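You operate a simulated robot arm through the tools that you are given. There is no shell and no other tool. Be economical: measure what you need, move in short steps, check, and stop when the job is done.

You are at the controls of a simulated two-armed robot. One attempt, no reset.

## Task
Pick up the filter that says "mesh" from the top of the tool chest with one hand, pass it to the other hand and put it on the air bay of the side bench. Set down upright: filter.

Only the result counts: the job must be done as asked and must still hold three seconds after the hand-in. Knocking over, shifting, dropping, spilling or breaking anything else fails it.

## Robot
Two 7-joint arms with two-finger parallel grippers on one trunk, on a base that drives. Base frame: it is fixed to the floor where the robot stands at the start and does not move with it; the origin is under the middle of the robot, x ahead of it, y to its left, z up; the surface under the hand at the start is at about z = 930. Readings come in mm, degrees, newtons and seconds.
The left shoulder is at the start at [50, 209, 1196], the right one opposite. With the tool pointing down near the work surface each hand reaches from about 300 to 920 mm from the robot's upright axis, wherever it stands, measured 20 degrees to its own side. Places, roughly: air bay of the side bench [-2000, 1800, 800]. Payload 4.4 kg a hand.
The TCP of each hand is the grasp point between the finger pads, 23 mm short of the fingertips. In the tool frame z runs along the fingers and y along their closing line. The gripper opens to 94 mm. The fingers are 38 mm wide and 10 mm thick; the gripper's body (54 by 96 mm) begins 39 mm behind the TCP.
Orientation is told as [roll, pitch, yaw] about the base's x, y, z axes, in that order, counted from this pose: with the fingers straight down and closing along the base's y, the tool's x points along the base's -x, its y along +y and its z along -z.

## Interface
- The arms move only by the tool arm_command. It takes "left_targets", "right_targets" or both (then of equal length, played together; a hand with none holds still); each is one flat list of numbers, 7 for each row, row after row: the shift along the tool's x, y, z in m, then the turn, a rotation vector about the tool's x, y, z in degrees, then the opening, from 0 (shut) to 1 (fully open). In form: [dx, dy, dz, wx, wy, wz, claw, dx, dy, dz, wx, wy, wz, claw, ...]. A call has 1 to 20 rows; each row is the pose to reach, as a shift and turn from the pose commanded when the call began, along the tool's axes at that moment. A row lasts 0.2 s, in which the tool goes at most 50 mm and 8.6 degrees; a call with a longer step from one row to the next is refused whole, and so is a gripper value outside its range. Where a pose cannot be reached the arm comes as near as it can. A force on the tool above 40 N (or 10 N above the force at the start of the call, whichever is more), or a blocked arm, ends the call early, and 0.2 s more pass. The fingers move at their own pace (about 108 mm/s each) and stop on an object; they squeeze with about 35 N. The grip force told is the motor's: it shows also when the fingers shut on nothing. Time passes only in rows, and 0.2 s behind the last, so rows that repeat a pose let the fingers close. It gives the time, the measured TCP pose, the force on the tool (base axes), the opening and the grip force at its end, in the units of the frame above (readings bear some noise), with the torque about the TCP (base axes, N m) and any sound that the robot's microphone picked up, and new pictures: "show" is both (left out), scene, wrist or none (wrist: the cameras of the hands that moved).
- Cameras (640 x 400 px; columns grow to the right, rows downward): "scene" is now at [157.3, 17.5, 1377.2]; the picture's right is [0.21, -0.98, 0.00], its down [-0.46, -0.10, -0.88] and it looks along [0.86, 0.18, -0.47] (base axes); focal length 260 px, centre (320, 200). "left" rides on the left gripper at [86, -16, -74] in its tool frame; the picture's right is [0.18, 0.98, 0.00], its down [-0.58, 0.11, -0.81] and it looks along [-0.79, 0.15, 0.59] (tool axes); focal length 243 px, centre (320, 200). "right" rides on the right gripper at [86, 16, -75] in its tool frame; the picture's right is [-0.18, 0.98, 0.00], its down [-0.58, -0.11, -0.81] and it looks along [-0.79, -0.15, 0.59] (tool axes); focal length 243 px, centre (320, 200). There is no depth. A picture from a camera that has moved, and an enlarged one, comes with that camera's place and axes in the base frame and with its lens.
- lift_body(by): slides the trunk up (or, below 0, down) by that many mm; the arms and the scene camera ride with it, the base frame stays. It gives what a move gives, with no picture.
- roll_base(legs): drives the robot by 1 to 6 legs, each [ahead, left, turn to the left] in mm, mm and degrees, along the robot's own axes; the way and the turn of a leg run together, so that a leg with both is an arc; at most 1500 mm and 180 degrees a leg. The arms and the cameras ride along, it lands a little off, and it stops where it bumps. It gives what a move gives, and a new picture of the scene camera.
- aim_head(pan, tilt): turns the head with the scene camera to pan (to the left, within 80 degrees either way) and tilt (down, from -29 to 69), counted from straight ahead of the robot. It gives what a move gives, and a new picture of the scene camera.
- enlarge(camera, box): a new picture of the part [left, top, right, bottom] of that camera's present view, enlarged. No time passes.
- hand_in(): hands the job in; it is judged then, once.

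Work in short steps. Places have to be worked out from the pictures, the camera data and where the tool is seen: move nearer, look again, correct. Check each grasp and each placing, and mend what went wrong. You have 120 turns and 260 pictures in all, those below and enlarged ones among them. Open the grippers and draw the arms clear of the work before you hand the job in, unless the task says otherwise; then end with one line.

The tools are called as a command line: name --argument value ..., lists and objects as JSON in quotes. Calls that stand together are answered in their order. arm_command: Moves the arms, as the interface text tells. Its arguments: {"type":"object","properties":{"left_targets":{"type":"array"},"right_targets":{"type":"array"},"show":{"type":"string","enum":["both","scene","wrist","none"]}},"required":[]} The other tools are called the same way: lift_body (by) slides the trunk up or down; roll_base (legs) drives the base; aim_head (pan, tilt) turns the head that bears the scene camera; enlarge (camera, box) takes an enlarged picture of a part of a camera's view; hand_in () hands the job in.

At the start:

```text
clock: 0.0
left_ee_pos: [514.2, 372.5, 1241.7]
left_orientation: [0.1, 0.0, 0.1]
left_ft_force: [-0.2, 0.4, 0.7]
left_moment: [0.0, 0.0, 0.01]
left_grip_width: 94.0
left_grip_force: 0.1
right_ee_pos: [721.3, -120.4, 1216.1]
right_orientation: [0.0, 0.0, 0.0]
right_ft_force: [-0.3, -0.3, -0.1]
right_moment: [0.04, -0.01, 0.02]
right_grip_width: 94.0
right_grip_force: 0.0
trunk travel left (down, up): [-275.0, 288.0]
robot x, y, heading: [0.5, -0.9, -0.2]
head pan, tilt: [11.9, 28.2]
```

scene: 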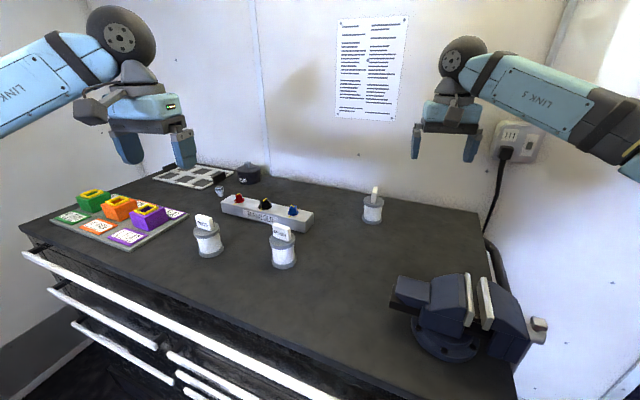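
right: 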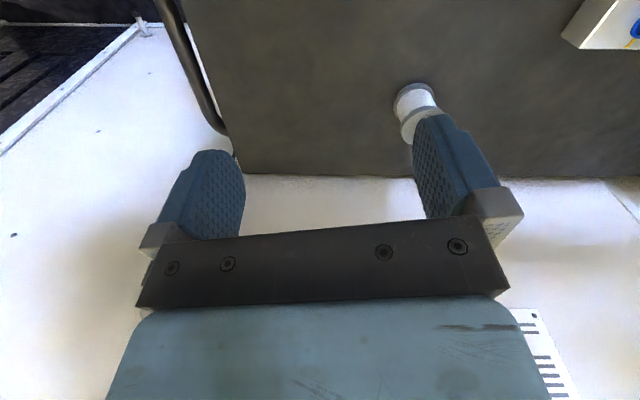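
left: 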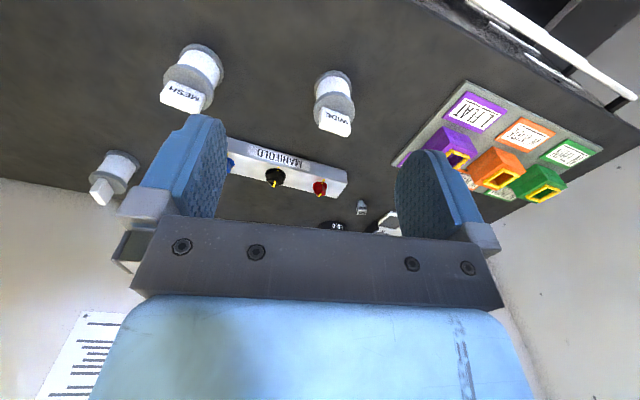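

The left wrist camera shows "MESH" on one filter and "WIDE" on another. I'll enlarge the views to confirm which is which in the scene.

enlarge --camera "scene" --box '[180, 170, 400, 290]'

enlarge --camera "left" --box '[80, 30, 380, 210]'

```text
2.91 times, centred on (290, 230) of scene
camera zoom: at [157.3, 17.5, 1377.2], right [0.21, -0.98, 0.0], down [-0.46, -0.1, -0.88], along [0.86, 0.18, -0.47], focal length 756 px, centre (407, 113)
```

zoom: 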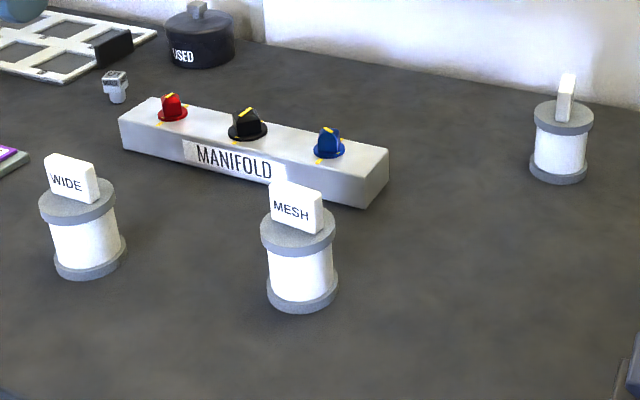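

```text
2.13 times, centred on (230, 120) of left
camera zoom: at [427.7, 355.8, 1315.8], right [-0.18, 0.98, 0.0], down [0.58, 0.11, 0.81], along [0.79, 0.15, -0.59], focal length 518 px, centre (512, 371)
```

zoom: 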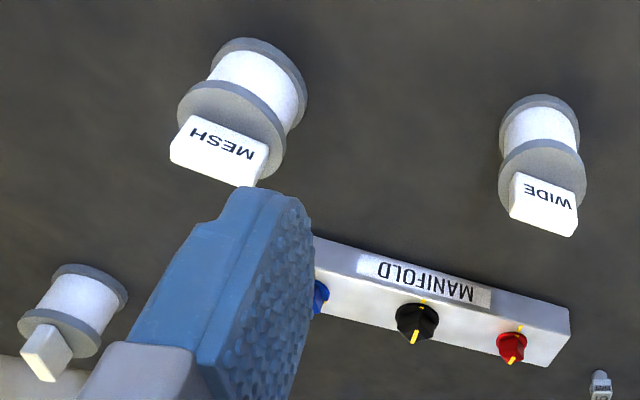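

The filter labelled MESH is at about (629, 209), with its handle tab about z 1000–1035, roughly 45 mm wide along y and thin along x. I plan to take one half of the tab with the left hand and later the other half with the right. First I bring the left hand over it, turned so it closes across the tab.

arm_command --left_targets '[-0.0096, -0.0085, 0.0076, 0, 0, 8.5, 1, -0.0192, -0.017, 0.0152, 0, 0, 17, 1, -0.0288, -0.0255, 0.0228, 0, 0, 25.5, 1, -0.0383, -0.034, 0.0303, 0, 0, 34, 1, -0.048, -0.0425, 0.038, 0, 0, 42.5, 1, -0.0575, -0.051, 0.0455, 0, 0, 51, 1, -0.067, -0.0595, 0.053, 0, 0, 59.5, 1, -0.0767, -0.068, 0.0607, 0, 0, 68, 1, -0.0863, -0.0765, 0.0683, 0, 0, 76.5, 1, -0.0958, -0.085, 0.0758, 0, 0, 85, 1, -0.1054, -0.0935, 0.0834, 0, 0, 93.5, 1, -0.115, -0.102, 0.091, 0, 0, 102, 1]'

```text
clock: 2.6
left_ee_pos: [347.3, 99.1, 1176.3]
left_orientation: [0.0, 0.3, -99.4]
left_ft_force: [-0.3, -0.3, -0.5]
left_moment: [-0.02, -0.06, -0.02]
left_grip_width: 94.1
left_grip_force: 0.1
left hand out of reach, approached as far as the arm can: row 6, 7, 8, 9, 10, 11, 12
right_ee_pos: [719.3, -120.9, 1218.0]
right_orientation: [0.0, -0.1, 0.0]
right_ft_force: [0.1, 0.0, 0.1]
right_moment: [0.02, 0.0, 0.03]
right_grip_width: 93.9
right_grip_force: 0.0
trunk travel left (down, up): [-275.0, 288.0]
robot x, y, heading: [-0.1, 0.0, -0.1]
head pan, tilt: [11.9, 28.2]
camera scene: at [155.6, 17.3, 1377.5], right [0.21, -0.98, 0.0], down [-0.46, -0.1, -0.88], along [0.86, 0.18, -0.47], focal length 260 px, centre (320, 200)
camera left: at [345.4, 187.1, 1250.0], right [1.0, 0.02, 0.0], down [0.01, -0.59, 0.8], along [0.02, -0.8, -0.59], focal length 243 px, centre (320, 200)
```

scene: 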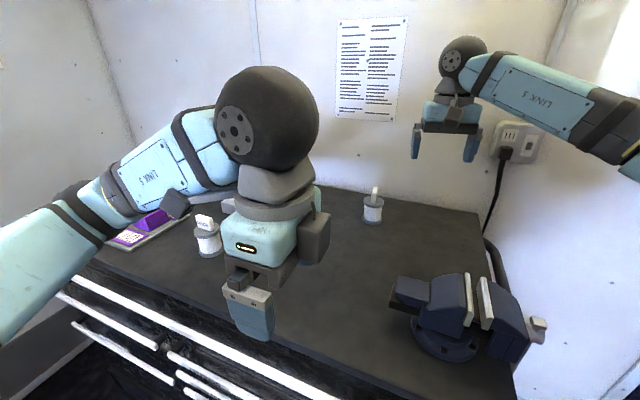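
left: 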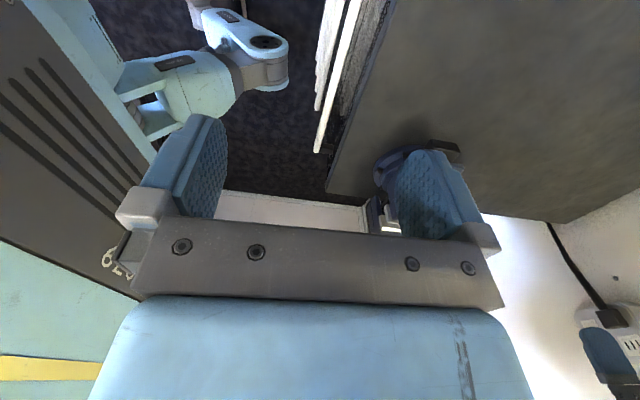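

The arm stopped short at (347, 99), possibly a poor arm configuration. I'll test whether it can get from here to the target, starting with a hold row to see what is being commanded.

arm_command --left_targets '[0, 0, 0, 0, 0, 0, 1, 0, 0.04, 0, 0, 0, 0, 1, 0, 0.08, 0, 0, 0, 0, 1]' --show "none"

```text
clock: 3.4
left_ee_pos: [346.2, 73.0, 1179.0]
left_orientation: [0.0, 0.0, -101.8]
left_ft_force: [0.6, -0.2, -0.3]
left_moment: [-0.01, -0.02, 0.02]
left_grip_width: 94.1
left_grip_force: 0.2
left hand out of reach, approached as far as the arm can: row 2, 3
right_ee_pos: [721.0, -120.7, 1215.7]
right_orientation: [0.0, 0.0, 0.1]
right_ft_force: [0.7, 1.1, -0.2]
right_moment: [0.03, -0.01, -0.02]
right_grip_width: 94.0
right_grip_force: 0.0
trunk travel left (down, up): [-275.0, 288.0]
robot x, y, heading: [0.7, 0.0, 0.0]
head pan, tilt: [11.9, 28.2]
```

Orientation is honoured but the left wrist hits a limit at this yaw, so the other yaw sense suits it better. New plan: the right hand picks up the −y half of the tab, leaning in from the −y side with its camera on top, and the left hand takes the +y half later. First I move the left hand out of the way.

arm_command --left_targets '[0.03, 0.001, -0.01, 0, 0, -8.4, 1, 0.06, 0.003, -0.02, 0, 0, -16.8, 1, 0.09, 0.004, -0.03, 0, 0, -25.2, 1, 0.12, 0.006, -0.04, 0, 0, -33.6, 1, 0.15, 0.007, -0.05, 0, 0, -42, 1, 0.18, 0.009, -0.06, 0, 0, -50.4, 1, 0.21, 0.01, -0.07, 0, 0, -58.8, 1, 0.24, 0.011, -0.08, 0, 0, -67.2, 1, 0.27, 0.013, -0.09, 0, 0, -75.6, 1, 0.3, 0.014, -0.1, 0, 0, -84, 1, 0.33, 0.016, -0.11, 0, 0, -92.4, 1, 0.36, 0.017, -0.12, 0, 0, -100.8, 1]' --show "none"

```text
clock: 6.0
left_ee_pos: [438.4, 421.5, 1303.8]
left_orientation: [-0.1, -0.1, -0.9]
left_ft_force: [-0.2, 0.7, 0.1]
left_moment: [-0.02, -0.01, -0.02]
left_grip_width: 94.1
left_grip_force: 0.0
right_ee_pos: [721.3, -120.8, 1216.8]
right_orientation: [0.0, 0.1, -0.1]
right_ft_force: [0.9, 0.0, -0.5]
right_moment: [0.0, -0.02, 0.0]
right_grip_width: 93.8
right_grip_force: 0.0
trunk travel left (down, up): [-275.0, 288.0]
robot x, y, heading: [2.3, 0.4, -0.0]
head pan, tilt: [11.9, 28.2]
```

Left hand is clear. Now the right hand turns to yaw about −100° and moves to roughly (629, 120, 1180) to look at the filter.

arm_command --right_targets '[0.0077, 0.02, 0.003, 0, 0, 8.4, 1, 0.0153, 0.04, 0.006, 0, 0, 16.8, 1, 0.023, 0.06, 0.009, 0, 0, 25.2, 1, 0.0307, 0.08, 0.012, 0, 0, 33.6, 1, 0.0383, 0.1, 0.015, 0, 0, 42, 1, 0.046, 0.12, 0.018, 0, 0, 50.4, 1, 0.0537, 0.14, 0.021, 0, 0, 58.8, 1, 0.0613, 0.16, 0.024, 0, 0, 67.2, 1, 0.069, 0.18, 0.027, 0, 0, 75.6, 1, 0.0767, 0.2, 0.03, 0, 0, 84, 1, 0.0843, 0.22, 0.033, 0, 0, 92.4, 1, 0.092, 0.24, 0.036, 0, 0, 100.8, 1]'

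```text
clock: 8.6
left_ee_pos: [437.9, 422.8, 1303.4]
left_orientation: [-0.2, 0.1, -1.2]
left_ft_force: [0.3, 1.1, -0.1]
left_moment: [-0.03, -0.02, 0.01]
left_grip_width: 94.0
left_grip_force: 0.0
right_ee_pos: [628.1, 119.9, 1179.2]
right_orientation: [0.0, 0.1, -100.9]
right_ft_force: [0.8, 0.6, -0.2]
right_moment: [0.02, 0.01, 0.01]
right_grip_width: 93.8
right_grip_force: 0.0
trunk travel left (down, up): [-275.0, 288.0]
robot x, y, heading: [-0.6, -0.2, 0.2]
head pan, tilt: [11.9, 28.2]
camera scene: at [157.1, 18.4, 1377.2], right [0.21, -0.98, 0.0], down [-0.46, -0.1, -0.88], along [0.86, 0.18, -0.47], focal length 260 px, centre (320, 200)
camera right: at [660.8, 203.0, 1255.3], right [0.93, -0.37, 0.0], down [-0.22, -0.55, 0.81], along [-0.3, -0.75, -0.59], focal length 243 px, centre (320, 200)
```

scene: 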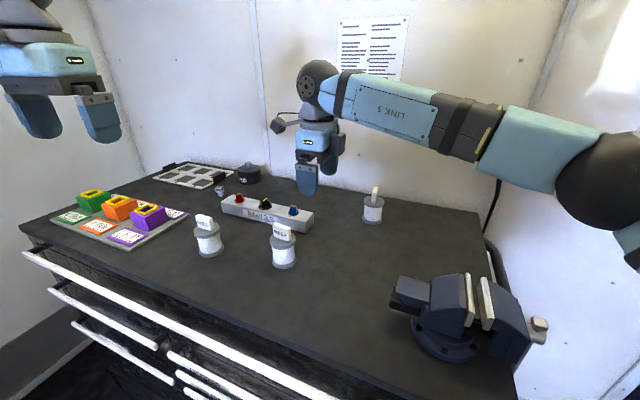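
right: 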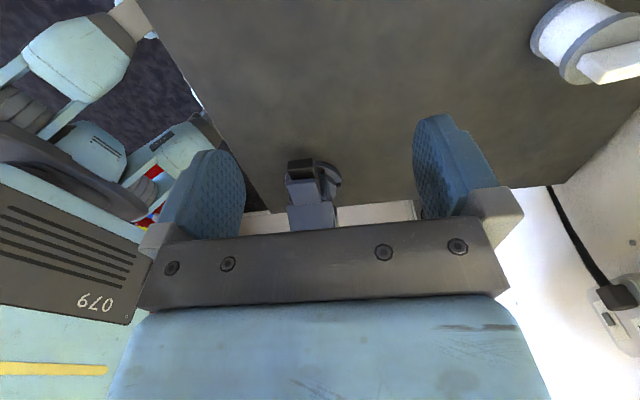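

That yaw works well for the right arm. Next I lean the fingers 60° toward +y, which also makes the wrist camera look straight down, and move a little closer.

arm_command --right_targets '[0.0036, -0.001, 0.0074, 0, 7.5, 0, 1, 0.0073, -0.002, 0.0148, 0, 15, 0, 1, 0.011, -0.003, 0.022, 0, 22.5, 0, 1, 0.0145, -0.004, 0.03, 0, 30, 0, 1, 0.018, -0.005, 0.037, 0, 37.5, 0, 1, 0.022, -0.006, 0.044, 0, 45, 0, 1, 0.0255, -0.007, 0.052, 0, 52.5, 0, 1, 0.029, -0.008, 0.059, 0, 60, 0, 1]'

```text
clock: 10.4
left_ee_pos: [439.3, 421.1, 1304.0]
left_orientation: [0.0, -0.1, -1.1]
left_ft_force: [0.9, -1.1, -0.1]
left_moment: [0.0, 0.02, -0.01]
left_grip_width: 93.8
left_grip_force: 0.0
right_ee_pos: [626.3, 148.8, 1122.2]
right_orientation: [-0.1, 60.1, -100.9]
right_ft_force: [0.0, 0.4, -0.5]
right_moment: [-0.02, 0.0, -0.01]
right_grip_width: 93.8
right_grip_force: 0.1
trunk travel left (down, up): [-275.0, 288.0]
robot x, y, heading: [-0.5, -2.2, -0.2]
head pan, tilt: [11.9, 28.2]
camera scene: at [157.7, 17.2, 1377.2], right [0.21, -0.98, 0.0], down [-0.46, -0.1, -0.88], along [0.86, 0.18, -0.47], focal length 260 px, centre (320, 200)
camera right: at [639.4, 125.0, 1234.3], right [0.95, -0.27, -0.16], down [-0.29, -0.95, -0.1], along [-0.12, 0.14, -0.98], focal length 243 px, centre (320, 200)
```

scene: 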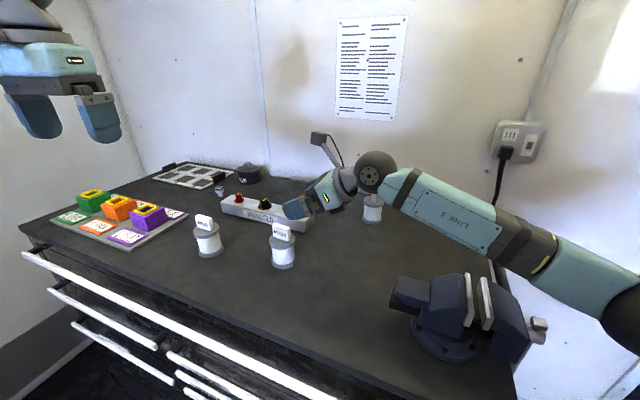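
right: 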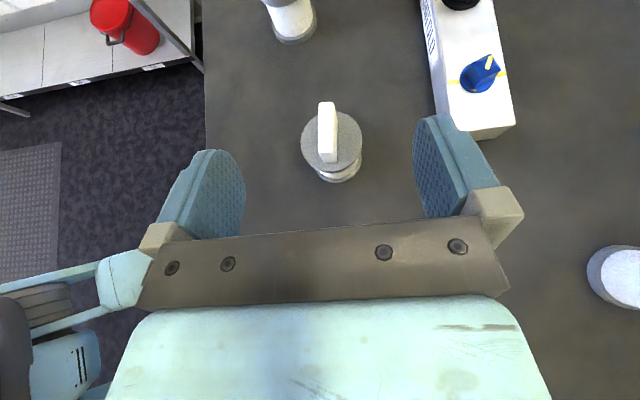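

The wrist camera now looks straight down on the mesh filter. I'll enlarge to measure the tab.

enlarge --camera "right" --box '[270, 80, 398, 200]'

```text
3.33 times, centred on (334, 140) of right
camera zoom: at [639.4, 125.0, 1234.3], right [0.95, -0.27, -0.16], down [-0.29, -0.95, -0.1], along [-0.12, 0.14, -0.98], focal length 809 px, centre (273, 400)
```

zoom: 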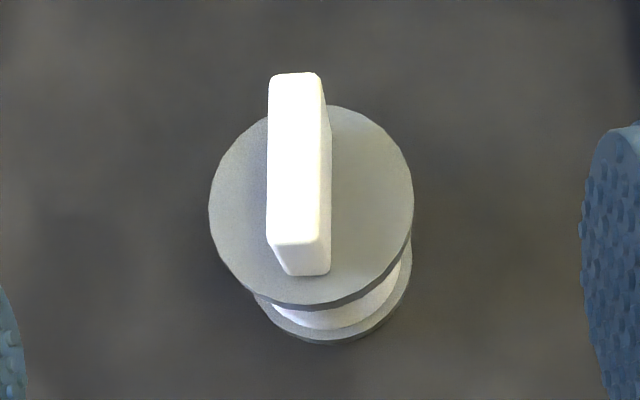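

The tab centre is at about (637.5, 212), top z≈1035, 45 × 13 mm and 36 mm tall, turned about −16.5° from y. I align the yaw and go to a pre-grasp 70 mm back along the approach line.

arm_command --right_targets '[-0.02, -0.0033, 0.0019, -1.65, 0, 0.95, 1, -0.04, -0.0066, 0.0037, -3.3, 0, 1.9, 1, -0.06, -0.0099, 0.0056, -4.94, 0, 2.85, 1, -0.06, -0.0099, 0.0056, -4.94, 0, 2.85, 1]'

```text
clock: 11.4
left_ee_pos: [438.8, 422.2, 1302.8]
left_orientation: [0.1, -0.1, -1.2]
left_ft_force: [-0.1, 0.3, 0.4]
left_moment: [0.01, -0.01, -0.01]
left_grip_width: 93.9
left_grip_force: 0.0
right_ee_pos: [611.9, 127.5, 1066.5]
right_orientation: [0.1, 60.1, -106.5]
right_ft_force: [0.5, -0.6, -0.4]
right_moment: [0.0, -0.03, 0.05]
right_grip_width: 93.9
right_grip_force: 0.1
trunk travel left (down, up): [-275.0, 288.0]
robot x, y, heading: [2.3, 2.4, -0.3]
head pan, tilt: [11.9, 28.2]
camera scene: at [157.2, 17.8, 1377.2], right [0.21, -0.98, 0.0], down [-0.46, -0.1, -0.88], along [0.86, 0.18, -0.47], focal length 260 px, centre (320, 200)
camera right: at [621.7, 102.4, 1179.5], right [0.92, -0.37, -0.16], down [-0.39, -0.92, -0.1], along [-0.11, 0.15, -0.98], focal length 243 px, centre (320, 200)
```

scene: 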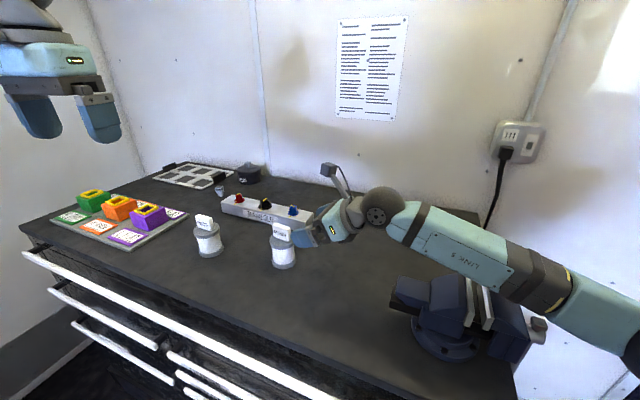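
right: 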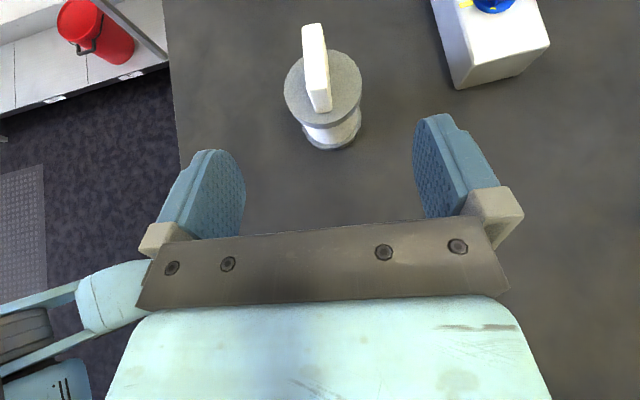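

Alignment is within a millimetre laterally. I advance 67 mm along the fingers and check before closing.

arm_command --right_targets '[0, 0, 0.02, 0, 0, 0, 1, 0, 0, 0.04, 0, 0, 0, 1, 0, 0, 0.055, 0, 0, 0, 1, 0, 0, 0.067, 0, 0, 0, 1, 0, 0, 0.067, 0, 0, 0, 1]'

enlarge --camera "scene" --box '[230, 200, 350, 280]'

```text
clock: 12.8
left_ee_pos: [435.7, 413.2, 1304.9]
left_orientation: [0.0, -0.6, -2.0]
left_ft_force: [0.6, 2.2, -1.0]
left_moment: [-0.12, 0.03, -0.01]
left_grip_width: 94.4
left_grip_force: 0.2
right_ee_pos: [646.7, 144.7, 1062.2]
right_orientation: [5.7, 61.1, -104.8]
right_ft_force: [-0.1, -0.2, -1.0]
right_moment: [0.05, 0.02, 0.04]
right_grip_width: 94.1
right_grip_force: 0.1
trunk travel left (down, up): [-275.0, 288.0]
robot x, y, heading: [-3.3, -3.0, -1.1]
head pan, tilt: [11.9, 28.2]
stopped in row 5 (right hand): the arm was blocked; the commanded pose is now the measured one
camera scene: at [145.9, 12.0, 1376.0], right [0.19, -0.98, 0.0], down [-0.45, -0.09, -0.89], along [0.87, 0.17, -0.46], focal length 260 px, centre (320, 200)
camera right: at [649.9, 119.6, 1176.0], right [0.9, -0.42, -0.11], down [-0.43, -0.89, -0.13], along [-0.05, 0.16, -0.99], focal length 243 px, centre (320, 200)
```

scene: 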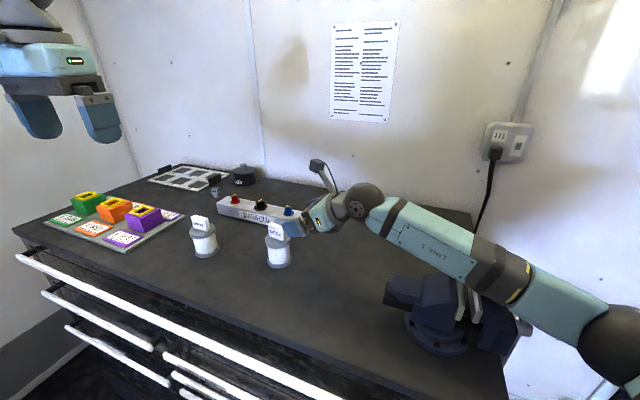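
right: 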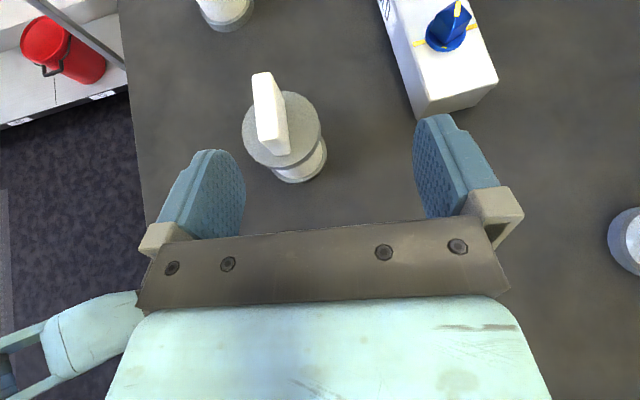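

```text
5.00 times, centred on (290, 240) of scene
camera zoom: at [145.9, 12.0, 1376.0], right [0.19, -0.98, 0.0], down [-0.45, -0.09, -0.89], along [0.87, 0.17, -0.46], focal length 1299 px, centre (470, 0)
```

zoom: 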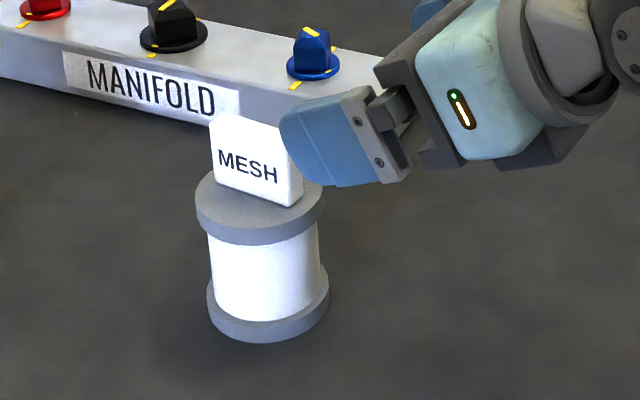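

The arm was blocked: the right forearm came down onto the vise. I back straight up and off it before doing anything else.

arm_command --right_targets '[0.025, 0, -0.013, 0, 0, 0, 1, 0.05, 0, -0.027, 0, 0, 0, 1, 0.08, 0, -0.045, 0, 0, 0, 1, 0.11, 0, -0.06, 0, 0, 0, 1]'

enlarge --camera "scene" --box '[360, 220, 600, 380]'

```text
clock: 13.8
left_ee_pos: [442.8, 415.8, 1303.1]
left_orientation: [0.0, 0.0, -1.7]
left_ft_force: [0.1, -0.5, 1.0]
left_moment: [0.0, -0.01, 0.0]
left_grip_width: 94.1
left_grip_force: 0.2
right_ee_pos: [644.8, 161.4, 1177.3]
right_orientation: [3.5, 60.8, -105.7]
right_ft_force: [-0.3, -0.7, 0.3]
right_moment: [-0.04, 0.05, 0.01]
right_grip_width: 94.1
right_grip_force: 0.0
trunk travel left (down, up): [-275.0, 288.0]
robot x, y, heading: [2.3, -3.9, -0.7]
head pan, tilt: [11.9, 28.2]
camera scene: at [157.0, 15.0, 1377.2], right [0.2, -0.98, 0.0], down [-0.46, -0.09, -0.88], along [0.86, 0.17, -0.47], focal length 260 px, centre (320, 200)
camera right: at [649.8, 136.4, 1291.6], right [0.91, -0.4, -0.13], down [-0.42, -0.9, -0.12], along [-0.07, 0.16, -0.98], focal length 243 px, centre (320, 200)
```

scene: 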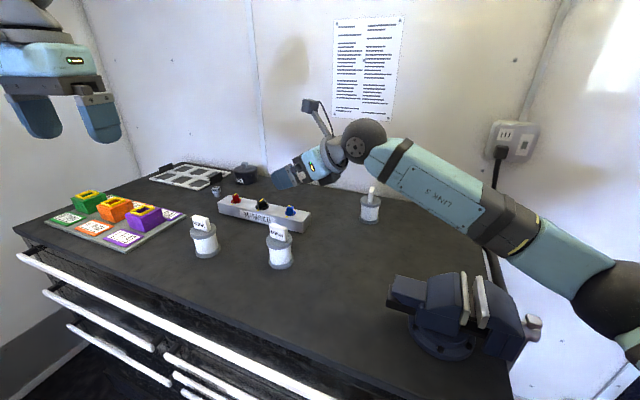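
right: 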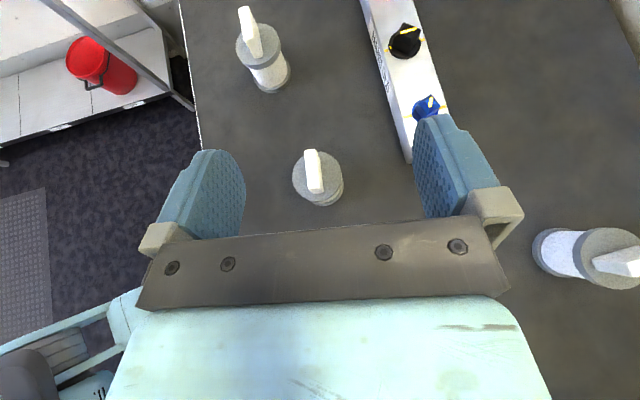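

```text
2.50 times, centred on (480, 300) of scene
camera zoom: at [157.0, 15.0, 1377.2], right [0.2, -0.98, 0.0], down [-0.46, -0.09, -0.88], along [0.86, 0.17, -0.47], focal length 650 px, centre (-80, -50)
```

zoom: 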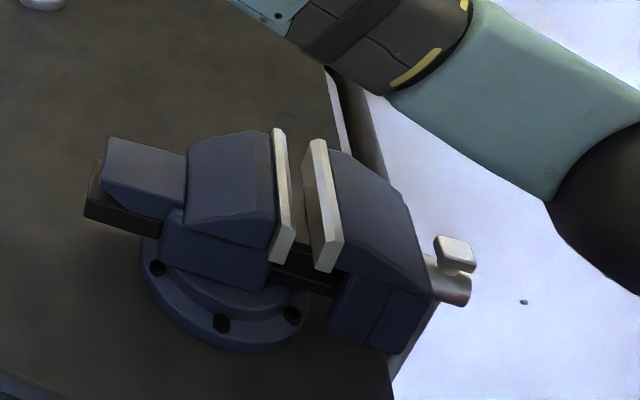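

The vise looks undisturbed. To get the forearm clear of it, I raise the trunk and shift the base left so the arm comes over open chest top.

lift_body --by 150

roll_base --legs '[[0, 300, 0.7]]'

```text
clock: 15.6
left_ee_pos: [443.2, 416.3, 1451.7]
left_orientation: [0.0, 0.0, -1.8]
left_ft_force: [0.7, 0.2, 0.0]
left_moment: [0.01, 0.02, -0.02]
left_grip_width: 94.1
left_grip_force: 0.0
right_ee_pos: [645.9, 159.5, 1327.9]
right_orientation: [3.5, 60.7, -105.8]
right_ft_force: [0.0, -0.2, -0.3]
right_moment: [-0.03, 0.01, -0.01]
right_grip_width: 93.9
right_grip_force: 0.0
trunk travel left (down, up): [-425.0, 138.0]
robot x, y, heading: [-0.7, -1.0, -0.6]
head pan, tilt: [11.9, 28.2]
```

```text
clock: 18.8
left_ee_pos: [436.6, 723.3, 1452.9]
left_orientation: [0.0, 0.1, -0.7]
left_ft_force: [0.3, -0.3, 0.5]
left_moment: [-0.03, -0.02, -0.01]
left_grip_width: 94.1
left_grip_force: 0.0
right_ee_pos: [642.3, 471.2, 1328.2]
right_orientation: [3.4, 60.6, -104.5]
right_ft_force: [0.2, 0.5, 0.5]
right_moment: [-0.04, 0.0, 0.0]
right_grip_width: 93.9
right_grip_force: 0.1
trunk travel left (down, up): [-425.0, 138.0]
robot x, y, heading: [-2.1, 295.6, 0.3]
head pan, tilt: [11.9, 28.2]
camera scene: at [157.6, 316.0, 1527.2], right [0.21, -0.98, 0.0], down [-0.46, -0.1, -0.88], along [0.86, 0.19, -0.47], focal length 260 px, centre (320, 200)
```

scene: 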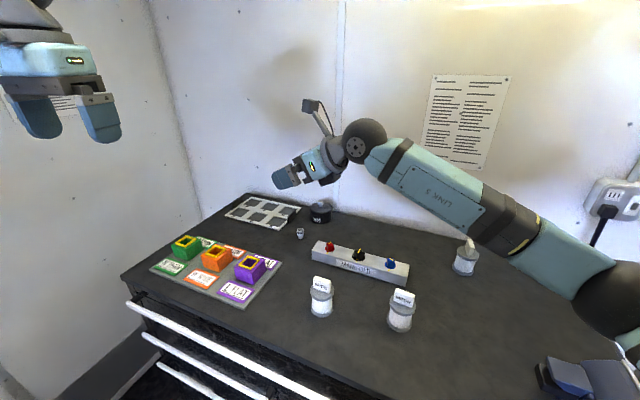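

Now I bring the right hand back over to a point above the pre-grasp, about (608, 120, 1200), and level out the small roll.

arm_command --right_targets '[-0.0282, 0.0069, -0.0237, 0.17, 0, 0.1, 1, -0.0565, 0.0138, -0.0474, 0.34, 0, 0.2, 1, -0.0847, 0.0207, -0.0711, 0.5, 0, 0.3, 1, -0.113, 0.0276, -0.0949, 0.68, 0, 0.4, 1, -0.1412, 0.0345, -0.1186, 0.85, 0, 0.5, 1, -0.1694, 0.0415, -0.1423, 1.02, 0, 0.6, 1, -0.1977, 0.0484, -0.166, 1.2, 0, 0.7, 1, -0.2259, 0.0553, -0.1898, 1.36, 0, 0.8, 1, -0.2542, 0.0622, -0.2135, 1.53, 0, 0.9, 1, -0.2824, 0.0691, -0.2372, 1.7, 0, 1.0, 1, -0.2824, 0.0691, -0.2372, 1.7, 0, 1.0, 1]'

```text
clock: 21.2
left_ee_pos: [436.3, 724.8, 1452.7]
left_orientation: [0.0, 0.0, -0.7]
left_ft_force: [-0.3, 0.5, -0.5]
left_moment: [-0.02, -0.01, 0.01]
left_grip_width: 94.0
left_grip_force: 0.0
right_ee_pos: [605.9, 121.2, 1199.6]
right_orientation: [-0.1, 60.7, -106.7]
right_ft_force: [0.3, 0.4, 1.0]
right_moment: [-0.03, -0.01, -0.01]
right_grip_width: 94.0
right_grip_force: 0.1
trunk travel left (down, up): [-425.0, 138.0]
robot x, y, heading: [1.0, 297.5, 0.3]
head pan, tilt: [11.9, 28.2]
camera scene: at [157.9, 317.2, 1527.2], right [0.21, -0.98, 0.0], down [-0.46, -0.1, -0.88], along [0.86, 0.19, -0.47], focal length 260 px, centre (320, 200)
camera right: at [615.8, 95.9, 1312.0], right [0.92, -0.37, -0.16], down [-0.39, -0.92, -0.11], along [-0.11, 0.17, -0.98], focal length 243 px, centre (320, 200)
```

scene: 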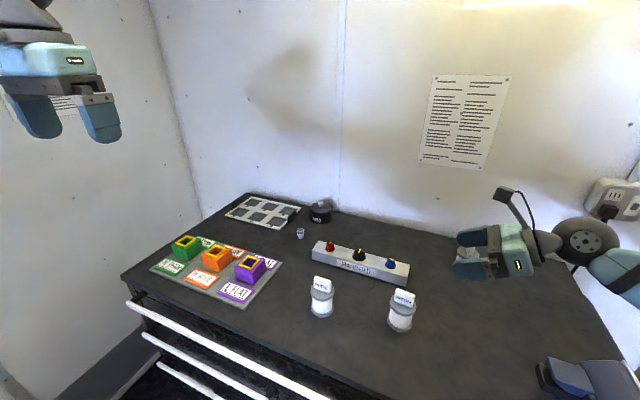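
right: 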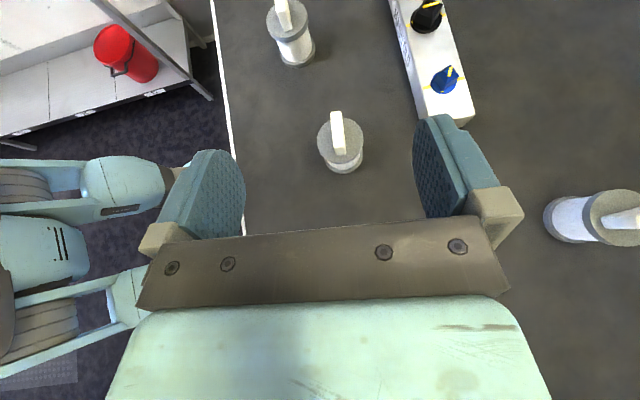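

I pan the head right to see the forearm against the vise before descending.

aim_head --pan -15 --tilt 38

```text
clock: 22.1
left_ee_pos: [436.1, 723.3, 1453.6]
left_orientation: [0.0, 0.1, -0.8]
left_ft_force: [0.6, 0.8, 0.1]
left_moment: [0.02, -0.02, 0.02]
left_grip_width: 93.5
left_grip_force: 0.0
right_ee_pos: [606.6, 122.0, 1199.5]
right_orientation: [-0.1, 60.7, -106.7]
right_ft_force: [-0.6, 0.0, -0.9]
right_moment: [-0.01, 0.01, 0.07]
right_grip_width: 94.0
right_grip_force: 0.0
trunk travel left (down, up): [-425.0, 138.0]
robot x, y, heading: [6.0, 295.4, 0.5]
head pan, tilt: [-15.0, 38.0]
camera scene: at [152.1, 275.1, 1512.0], right [-0.25, -0.97, 0.0], down [-0.6, 0.15, -0.79], along [0.76, -0.2, -0.62], focal length 260 px, centre (320, 200)
```

scene: 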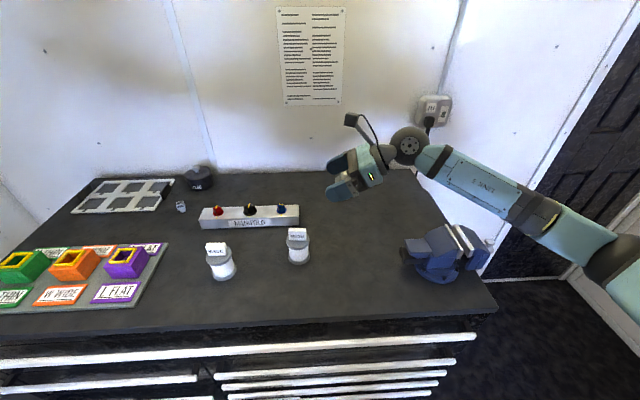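

The elbow is well back from the vise and the forearm passes left of its corner, so the descent is clear. I lower to the pre-grasp.

arm_command --right_targets '[-0.0227, 0.0007, 0.0139, 0, 0, 0, 1, -0.0454, 0.0014, 0.0278, 0, 0, 0, 1, -0.068, 0.0022, 0.0418, 0, 0, 0, 1, -0.0907, 0.0029, 0.0557, 0, 0, 0, 1, -0.1134, 0.0036, 0.0696, 0, 0, 0, 1, -0.1134, 0.0036, 0.0696, 0, 0, 0, 1]'

enlarge --camera "right" --box '[240, 0, 400, 160]'

```text
clock: 23.5
left_ee_pos: [435.9, 724.1, 1452.8]
left_orientation: [0.0, 0.0, -0.6]
left_ft_force: [0.0, 0.3, 0.4]
left_moment: [-0.02, 0.01, -0.01]
left_grip_width: 94.0
left_grip_force: 0.0
right_ee_pos: [610.6, 125.5, 1067.9]
right_orientation: [-0.1, 60.6, -106.8]
right_ft_force: [0.2, 0.2, 0.6]
right_moment: [-0.04, 0.0, 0.03]
right_grip_width: 94.1
right_grip_force: 0.0
trunk travel left (down, up): [-425.0, 138.0]
robot x, y, heading: [0.6, 296.7, 0.5]
head pan, tilt: [-15.0, 38.0]
camera scene: at [151.9, 275.2, 1512.0], right [-0.25, -0.97, 0.0], down [-0.6, 0.15, -0.79], along [0.76, -0.2, -0.62], focal length 260 px, centre (320, 200)
camera right: at [620.4, 99.6, 1181.5], right [0.92, -0.37, -0.16], down [-0.39, -0.91, -0.11], along [-0.11, 0.17, -0.98], focal length 243 px, centre (320, 200)
```

scene: 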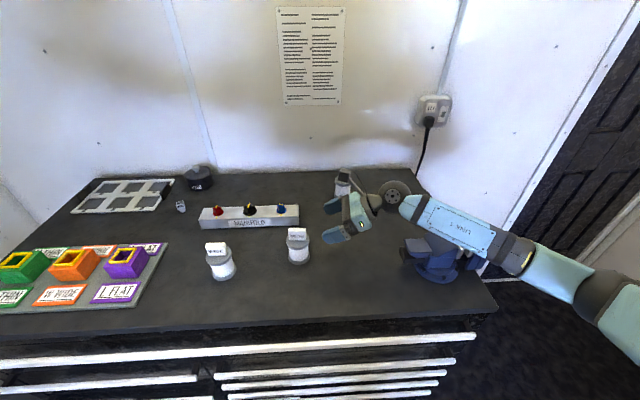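
right: 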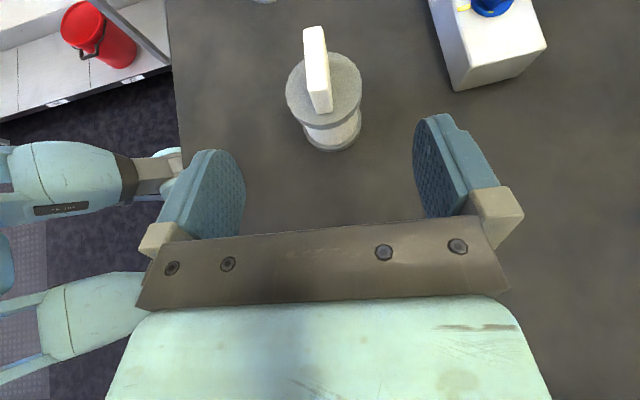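

```text
2.50 times, centred on (320, 80) of right
camera zoom: at [620.4, 99.6, 1181.5], right [0.92, -0.37, -0.16], down [-0.39, -0.91, -0.11], along [-0.11, 0.17, -0.98], focal length 606 px, centre (320, 500)
```

zoom: 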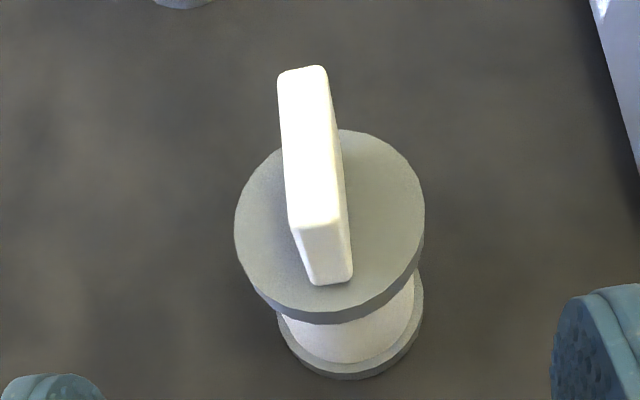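

The tab measures the same place as before and the lateral alignment holds. I advance 71 mm along the fingers.

arm_command --right_targets '[0, 0, 0.02, 0, 0, 0, 1, 0, 0, 0.04, 0, 0, 0, 1, 0, 0, 0.057, 0, 0, 0, 1, 0, 0, 0.071, 0, 0, 0, 1, 0, 0, 0.071, 0, 0, 0, 1]'

enlarge --camera "scene" --box '[260, 190, 380, 290]'

```text
clock: 24.7
left_ee_pos: [436.6, 723.2, 1453.1]
left_orientation: [0.0, 0.0, -0.7]
left_ft_force: [-0.6, 0.4, 0.5]
left_moment: [0.0, -0.02, 0.0]
left_grip_width: 94.0
left_grip_force: 0.0
right_ee_pos: [629.4, 184.1, 1032.5]
right_orientation: [0.0, 60.8, -106.7]
right_ft_force: [0.6, -0.6, 0.2]
right_moment: [-0.02, -0.01, 0.02]
right_grip_width: 93.5
right_grip_force: 0.1
trunk travel left (down, up): [-425.0, 138.0]
robot x, y, heading: [2.9, 296.1, 0.2]
head pan, tilt: [-15.0, 38.0]
camera scene: at [151.9, 274.9, 1512.0], right [-0.25, -0.97, 0.0], down [-0.6, 0.15, -0.79], along [0.76, -0.2, -0.62], focal length 260 px, centre (320, 200)
camera right: at [638.6, 158.6, 1146.0], right [0.92, -0.37, -0.16], down [-0.39, -0.91, -0.11], along [-0.11, 0.17, -0.98], focal length 243 px, centre (320, 200)
```

scene: 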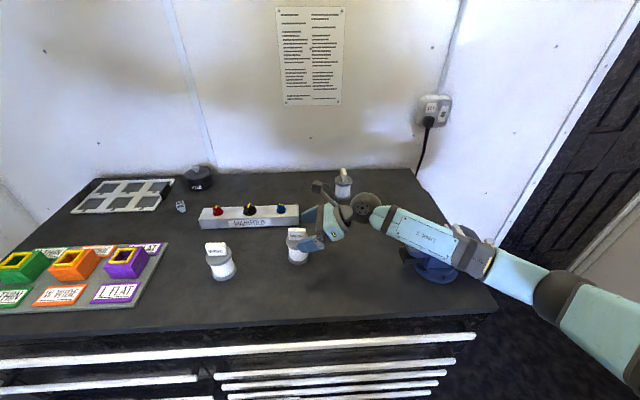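
right: 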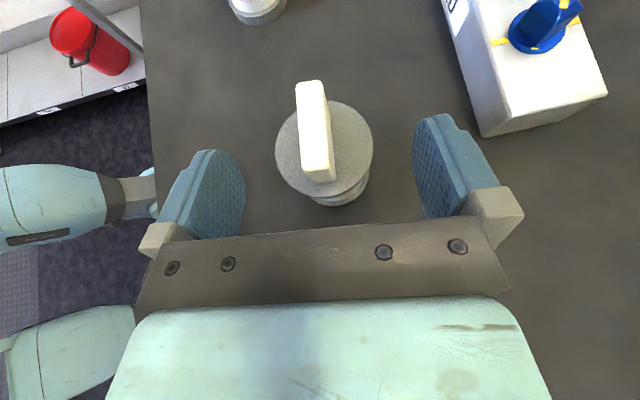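

```text
4.00 times, centred on (320, 240) of scene
camera zoom: at [151.9, 274.9, 1512.0], right [-0.25, -0.97, 0.0], down [-0.6, 0.15, -0.79], along [0.76, -0.2, -0.62], focal length 1039 px, centre (320, 40)
```

zoom: 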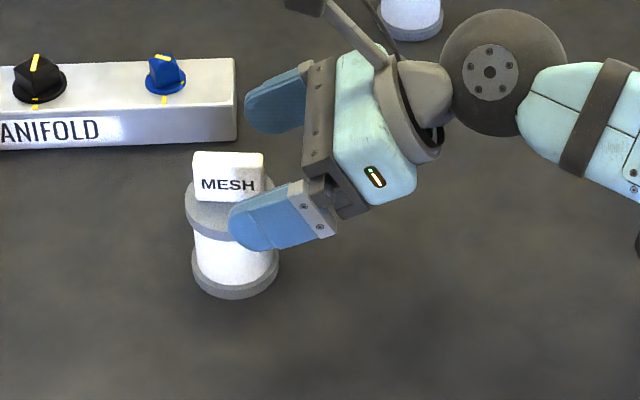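

Fingers straddle the near half of the tab without contact. I close the right gripper.

arm_command --right_targets '[0, 0, 0, 0, 0, 0, 0.4, 0, 0, 0, 0, 0, 0, 0, 0, 0, 0, 0, 0, 0, 0, 0, 0, 0, 0, 0, 0, 0]'

enlarge --camera "scene" --box '[260, 190, 380, 290]'

```text
clock: 25.7
left_ee_pos: [435.5, 723.2, 1452.7]
left_orientation: [0.1, 0.0, -0.8]
left_ft_force: [0.3, -0.6, 1.3]
left_moment: [-0.01, -0.02, 0.01]
left_grip_width: 94.0
left_grip_force: 0.1
right_ee_pos: [630.5, 184.3, 1033.2]
right_orientation: [0.0, 60.7, -106.6]
right_ft_force: [0.0, -0.2, 0.1]
right_moment: [-0.01, 0.0, -0.01]
right_grip_width: 13.4
right_grip_force: 35.4
trunk travel left (down, up): [-425.0, 138.0]
robot x, y, heading: [-1.8, 296.0, 0.5]
head pan, tilt: [-15.0, 38.0]
camera scene: at [152.1, 275.1, 1512.0], right [-0.25, -0.97, 0.0], down [-0.6, 0.15, -0.79], along [0.76, -0.2, -0.62], focal length 260 px, centre (320, 200)
camera right: at [638.7, 158.5, 1145.8], right [0.92, -0.37, -0.16], down [-0.39, -0.91, -0.11], along [-0.11, 0.17, -0.98], focal length 243 px, centre (320, 200)
```

scene: 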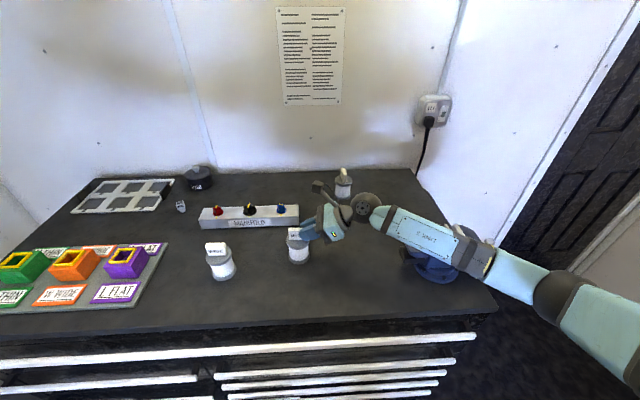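
right: 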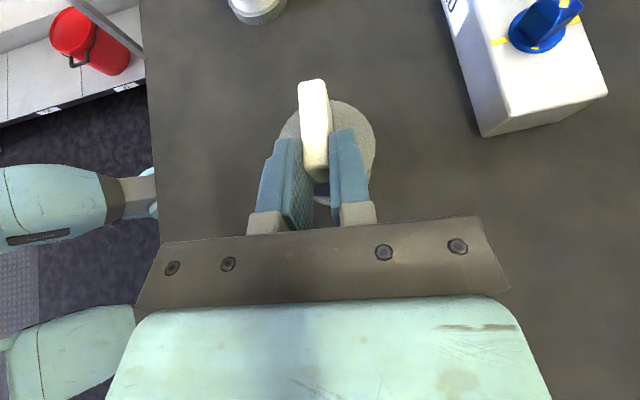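

```text
4.00 times, centred on (320, 240) of scene
camera zoom: at [152.1, 275.1, 1512.0], right [-0.25, -0.97, 0.0], down [-0.6, 0.15, -0.79], along [0.76, -0.2, -0.62], focal length 1039 px, centre (320, 40)
```

zoom: 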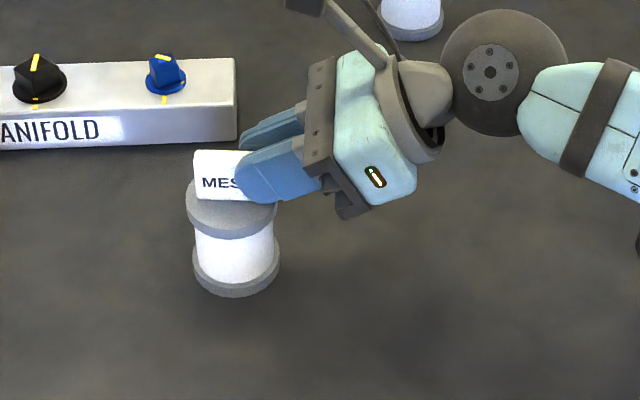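

A good grip on the near half of the tab at 13.4 mm. I lift 60 mm and check that it hangs straight.

arm_command --right_targets '[0.013, 0, -0.0073, 0, 0, 0, 0, 0.026, 0, -0.0147, 0, 0, 0, 0, 0.039, 0, -0.022, 0, 0, 0, 0, 0.0523, 0, -0.0293, 0, 0, 0, 0]' --show "scene"

enlarge --camera "scene" --box '[260, 170, 380, 270]'

```text
clock: 26.7
left_ee_pos: [435.9, 724.0, 1451.6]
left_orientation: [0.1, -0.1, -0.7]
left_ft_force: [0.0, 0.8, 0.7]
left_moment: [0.0, -0.01, 0.02]
left_grip_width: 94.1
left_grip_force: 0.1
right_ee_pos: [629.8, 183.8, 1092.7]
right_orientation: [0.0, 60.7, -106.7]
right_ft_force: [-0.1, 0.0, 0.0]
right_moment: [0.0, 0.01, 0.02]
right_grip_width: 0.3
right_grip_force: 35.1
trunk travel left (down, up): [-425.0, 138.0]
robot x, y, heading: [1.3, 300.1, 0.5]
head pan, tilt: [-15.0, 38.0]
camera scene: at [152.0, 275.3, 1512.0], right [-0.25, -0.97, 0.0], down [-0.6, 0.15, -0.79], along [0.76, -0.2, -0.62], focal length 260 px, centre (320, 200)
```

scene: 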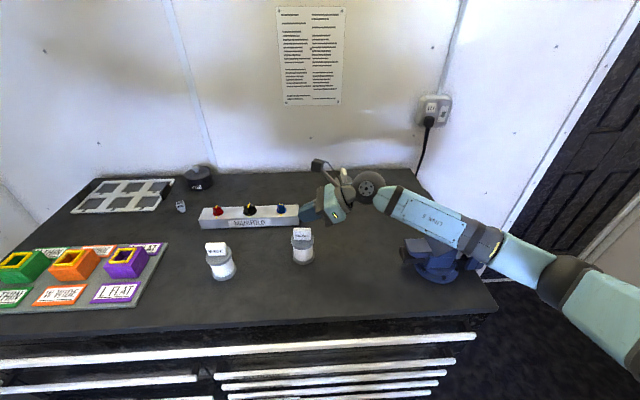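

```text
4.00 times, centred on (320, 220) of scene
camera zoom: at [152.0, 275.3, 1512.0], right [-0.25, -0.97, 0.0], down [-0.6, 0.15, -0.79], along [0.76, -0.2, -0.62], focal length 1039 px, centre (320, 120)
```

zoom: 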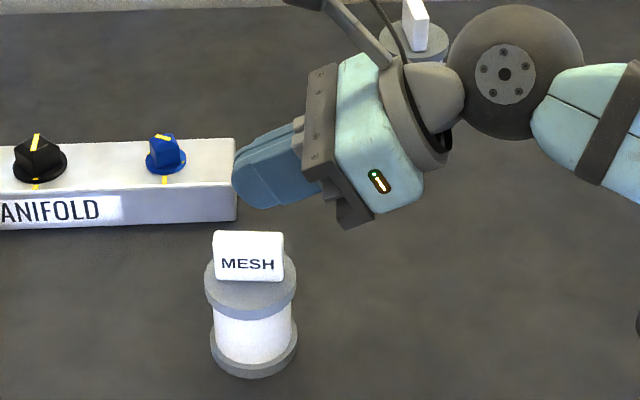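

The grip slipped off: only the fingertips had the tab, though the filter stayed upright. New approach: the right hand grips the spool's white core between the flanges, nearly horizontally, and the left hand then takes the tab deeply from above. I open and re-measure.

arm_command --right_targets '[0, 0, -0.02, 0, 0, 0, 1, 0, 0, -0.04, 0, 0, 0, 1, 0, 0, -0.04, 0, 0, 0, 1]' --show "wrist"

enlarge --camera "right" --box '[240, 0, 400, 160]'

enlarge --camera "scene" --box '[270, 210, 350, 280]'

```text
clock: 27.5
left_ee_pos: [435.2, 723.4, 1452.0]
left_orientation: [0.1, 0.0, -0.6]
left_ft_force: [0.7, 0.6, 0.3]
left_moment: [-0.01, 0.02, -0.01]
left_grip_width: 93.9
left_grip_force: 0.1
right_ee_pos: [619.0, 150.2, 1110.8]
right_orientation: [0.0, 60.8, -106.7]
right_ft_force: [0.0, 0.1, 0.3]
right_moment: [0.02, -0.02, 0.02]
right_grip_width: 94.1
right_grip_force: 0.1
trunk travel left (down, up): [-425.0, 138.0]
robot x, y, heading: [5.2, 298.2, 0.7]
head pan, tilt: [-15.0, 38.0]
camera right: at [628.8, 124.6, 1223.7], right [0.92, -0.37, -0.16], down [-0.39, -0.92, -0.11], along [-0.11, 0.17, -0.98], focal length 243 px, centre (320, 200)
```

right: 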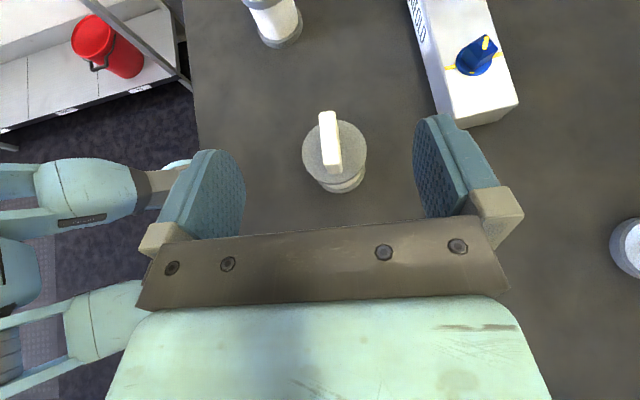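

```text
2.50 times, centred on (320, 80) of right
camera zoom: at [628.8, 124.6, 1223.7], right [0.92, -0.37, -0.16], down [-0.39, -0.92, -0.11], along [-0.11, 0.17, -0.98], focal length 606 px, centre (320, 500)
```

zoom: 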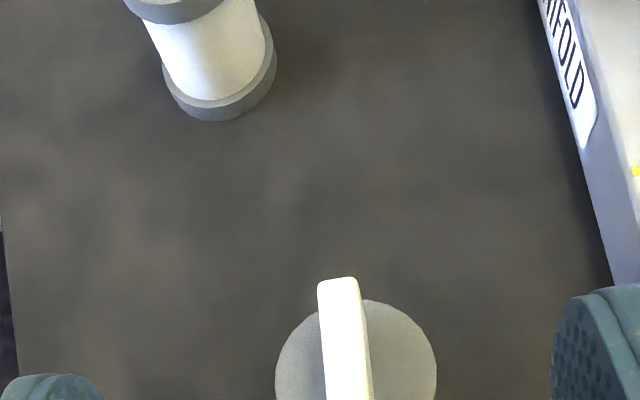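

```text
5.71 times, centred on (310, 245) of scene
camera zoom: at [152.5, 275.6, 1511.9], right [-0.25, -0.97, 0.0], down [-0.6, 0.15, -0.79], along [0.76, -0.2, -0.62], focal length 1484 px, centre (377, -57)
```

zoom: 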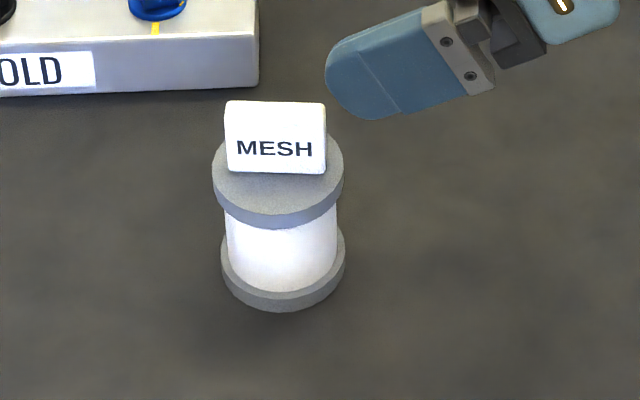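

The filter now stands at about (634, 203) with the same orientation. Its flanges are about 61 mm across and the top flange spans z 988–1000. I'll grip the top flange rim from the −y side with the fingers tilted about 20° below horizontal. For more vise clearance I raise the trunk and shift slightly left first.

lift_body --by 100

roll_base --legs '[[0, 60, -0.4]]'

```text
clock: 28.8
left_ee_pos: [435.1, 722.2, 1553.5]
left_orientation: [0.0, -0.1, -0.7]
left_ft_force: [0.5, 0.1, 0.0]
left_moment: [-0.01, 0.0, 0.0]
left_grip_width: 94.2
left_grip_force: 0.1
right_ee_pos: [620.7, 151.1, 1211.2]
right_orientation: [0.0, 60.8, -106.8]
right_ft_force: [-0.7, 0.0, -0.6]
right_moment: [-0.02, 0.0, -0.02]
right_grip_width: 94.1
right_grip_force: 0.0
trunk travel left (down, up): [-525.0, 38.0]
robot x, y, heading: [1.4, 296.7, 0.5]
head pan, tilt: [-15.0, 38.0]
```

```text
clock: 30.0
left_ee_pos: [438.8, 777.5, 1553.1]
left_orientation: [-0.1, 0.1, -0.9]
left_ft_force: [0.6, -1.1, -0.6]
left_moment: [0.03, -0.01, 0.01]
left_grip_width: 94.1
left_grip_force: 0.0
right_ee_pos: [618.6, 203.6, 1210.9]
right_orientation: [-0.1, 60.8, -107.0]
right_ft_force: [-0.1, 0.7, -0.1]
right_moment: [0.0, 0.0, -0.02]
right_grip_width: 94.3
right_grip_force: 0.0
trunk travel left (down, up): [-525.0, 38.0]
robot x, y, heading: [-0.6, 357.1, 0.1]
head pan, tilt: [-15.0, 38.0]
camera scene: at [151.7, 331.7, 1612.0], right [-0.26, -0.97, 0.0], down [-0.6, 0.16, -0.79], along [0.76, -0.2, -0.62], focal length 260 px, centre (320, 200)
```

scene: 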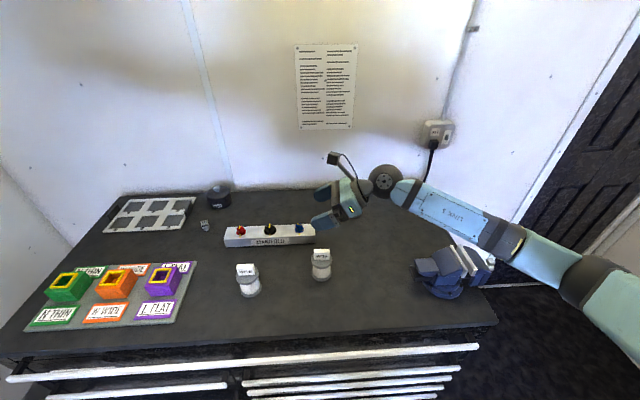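

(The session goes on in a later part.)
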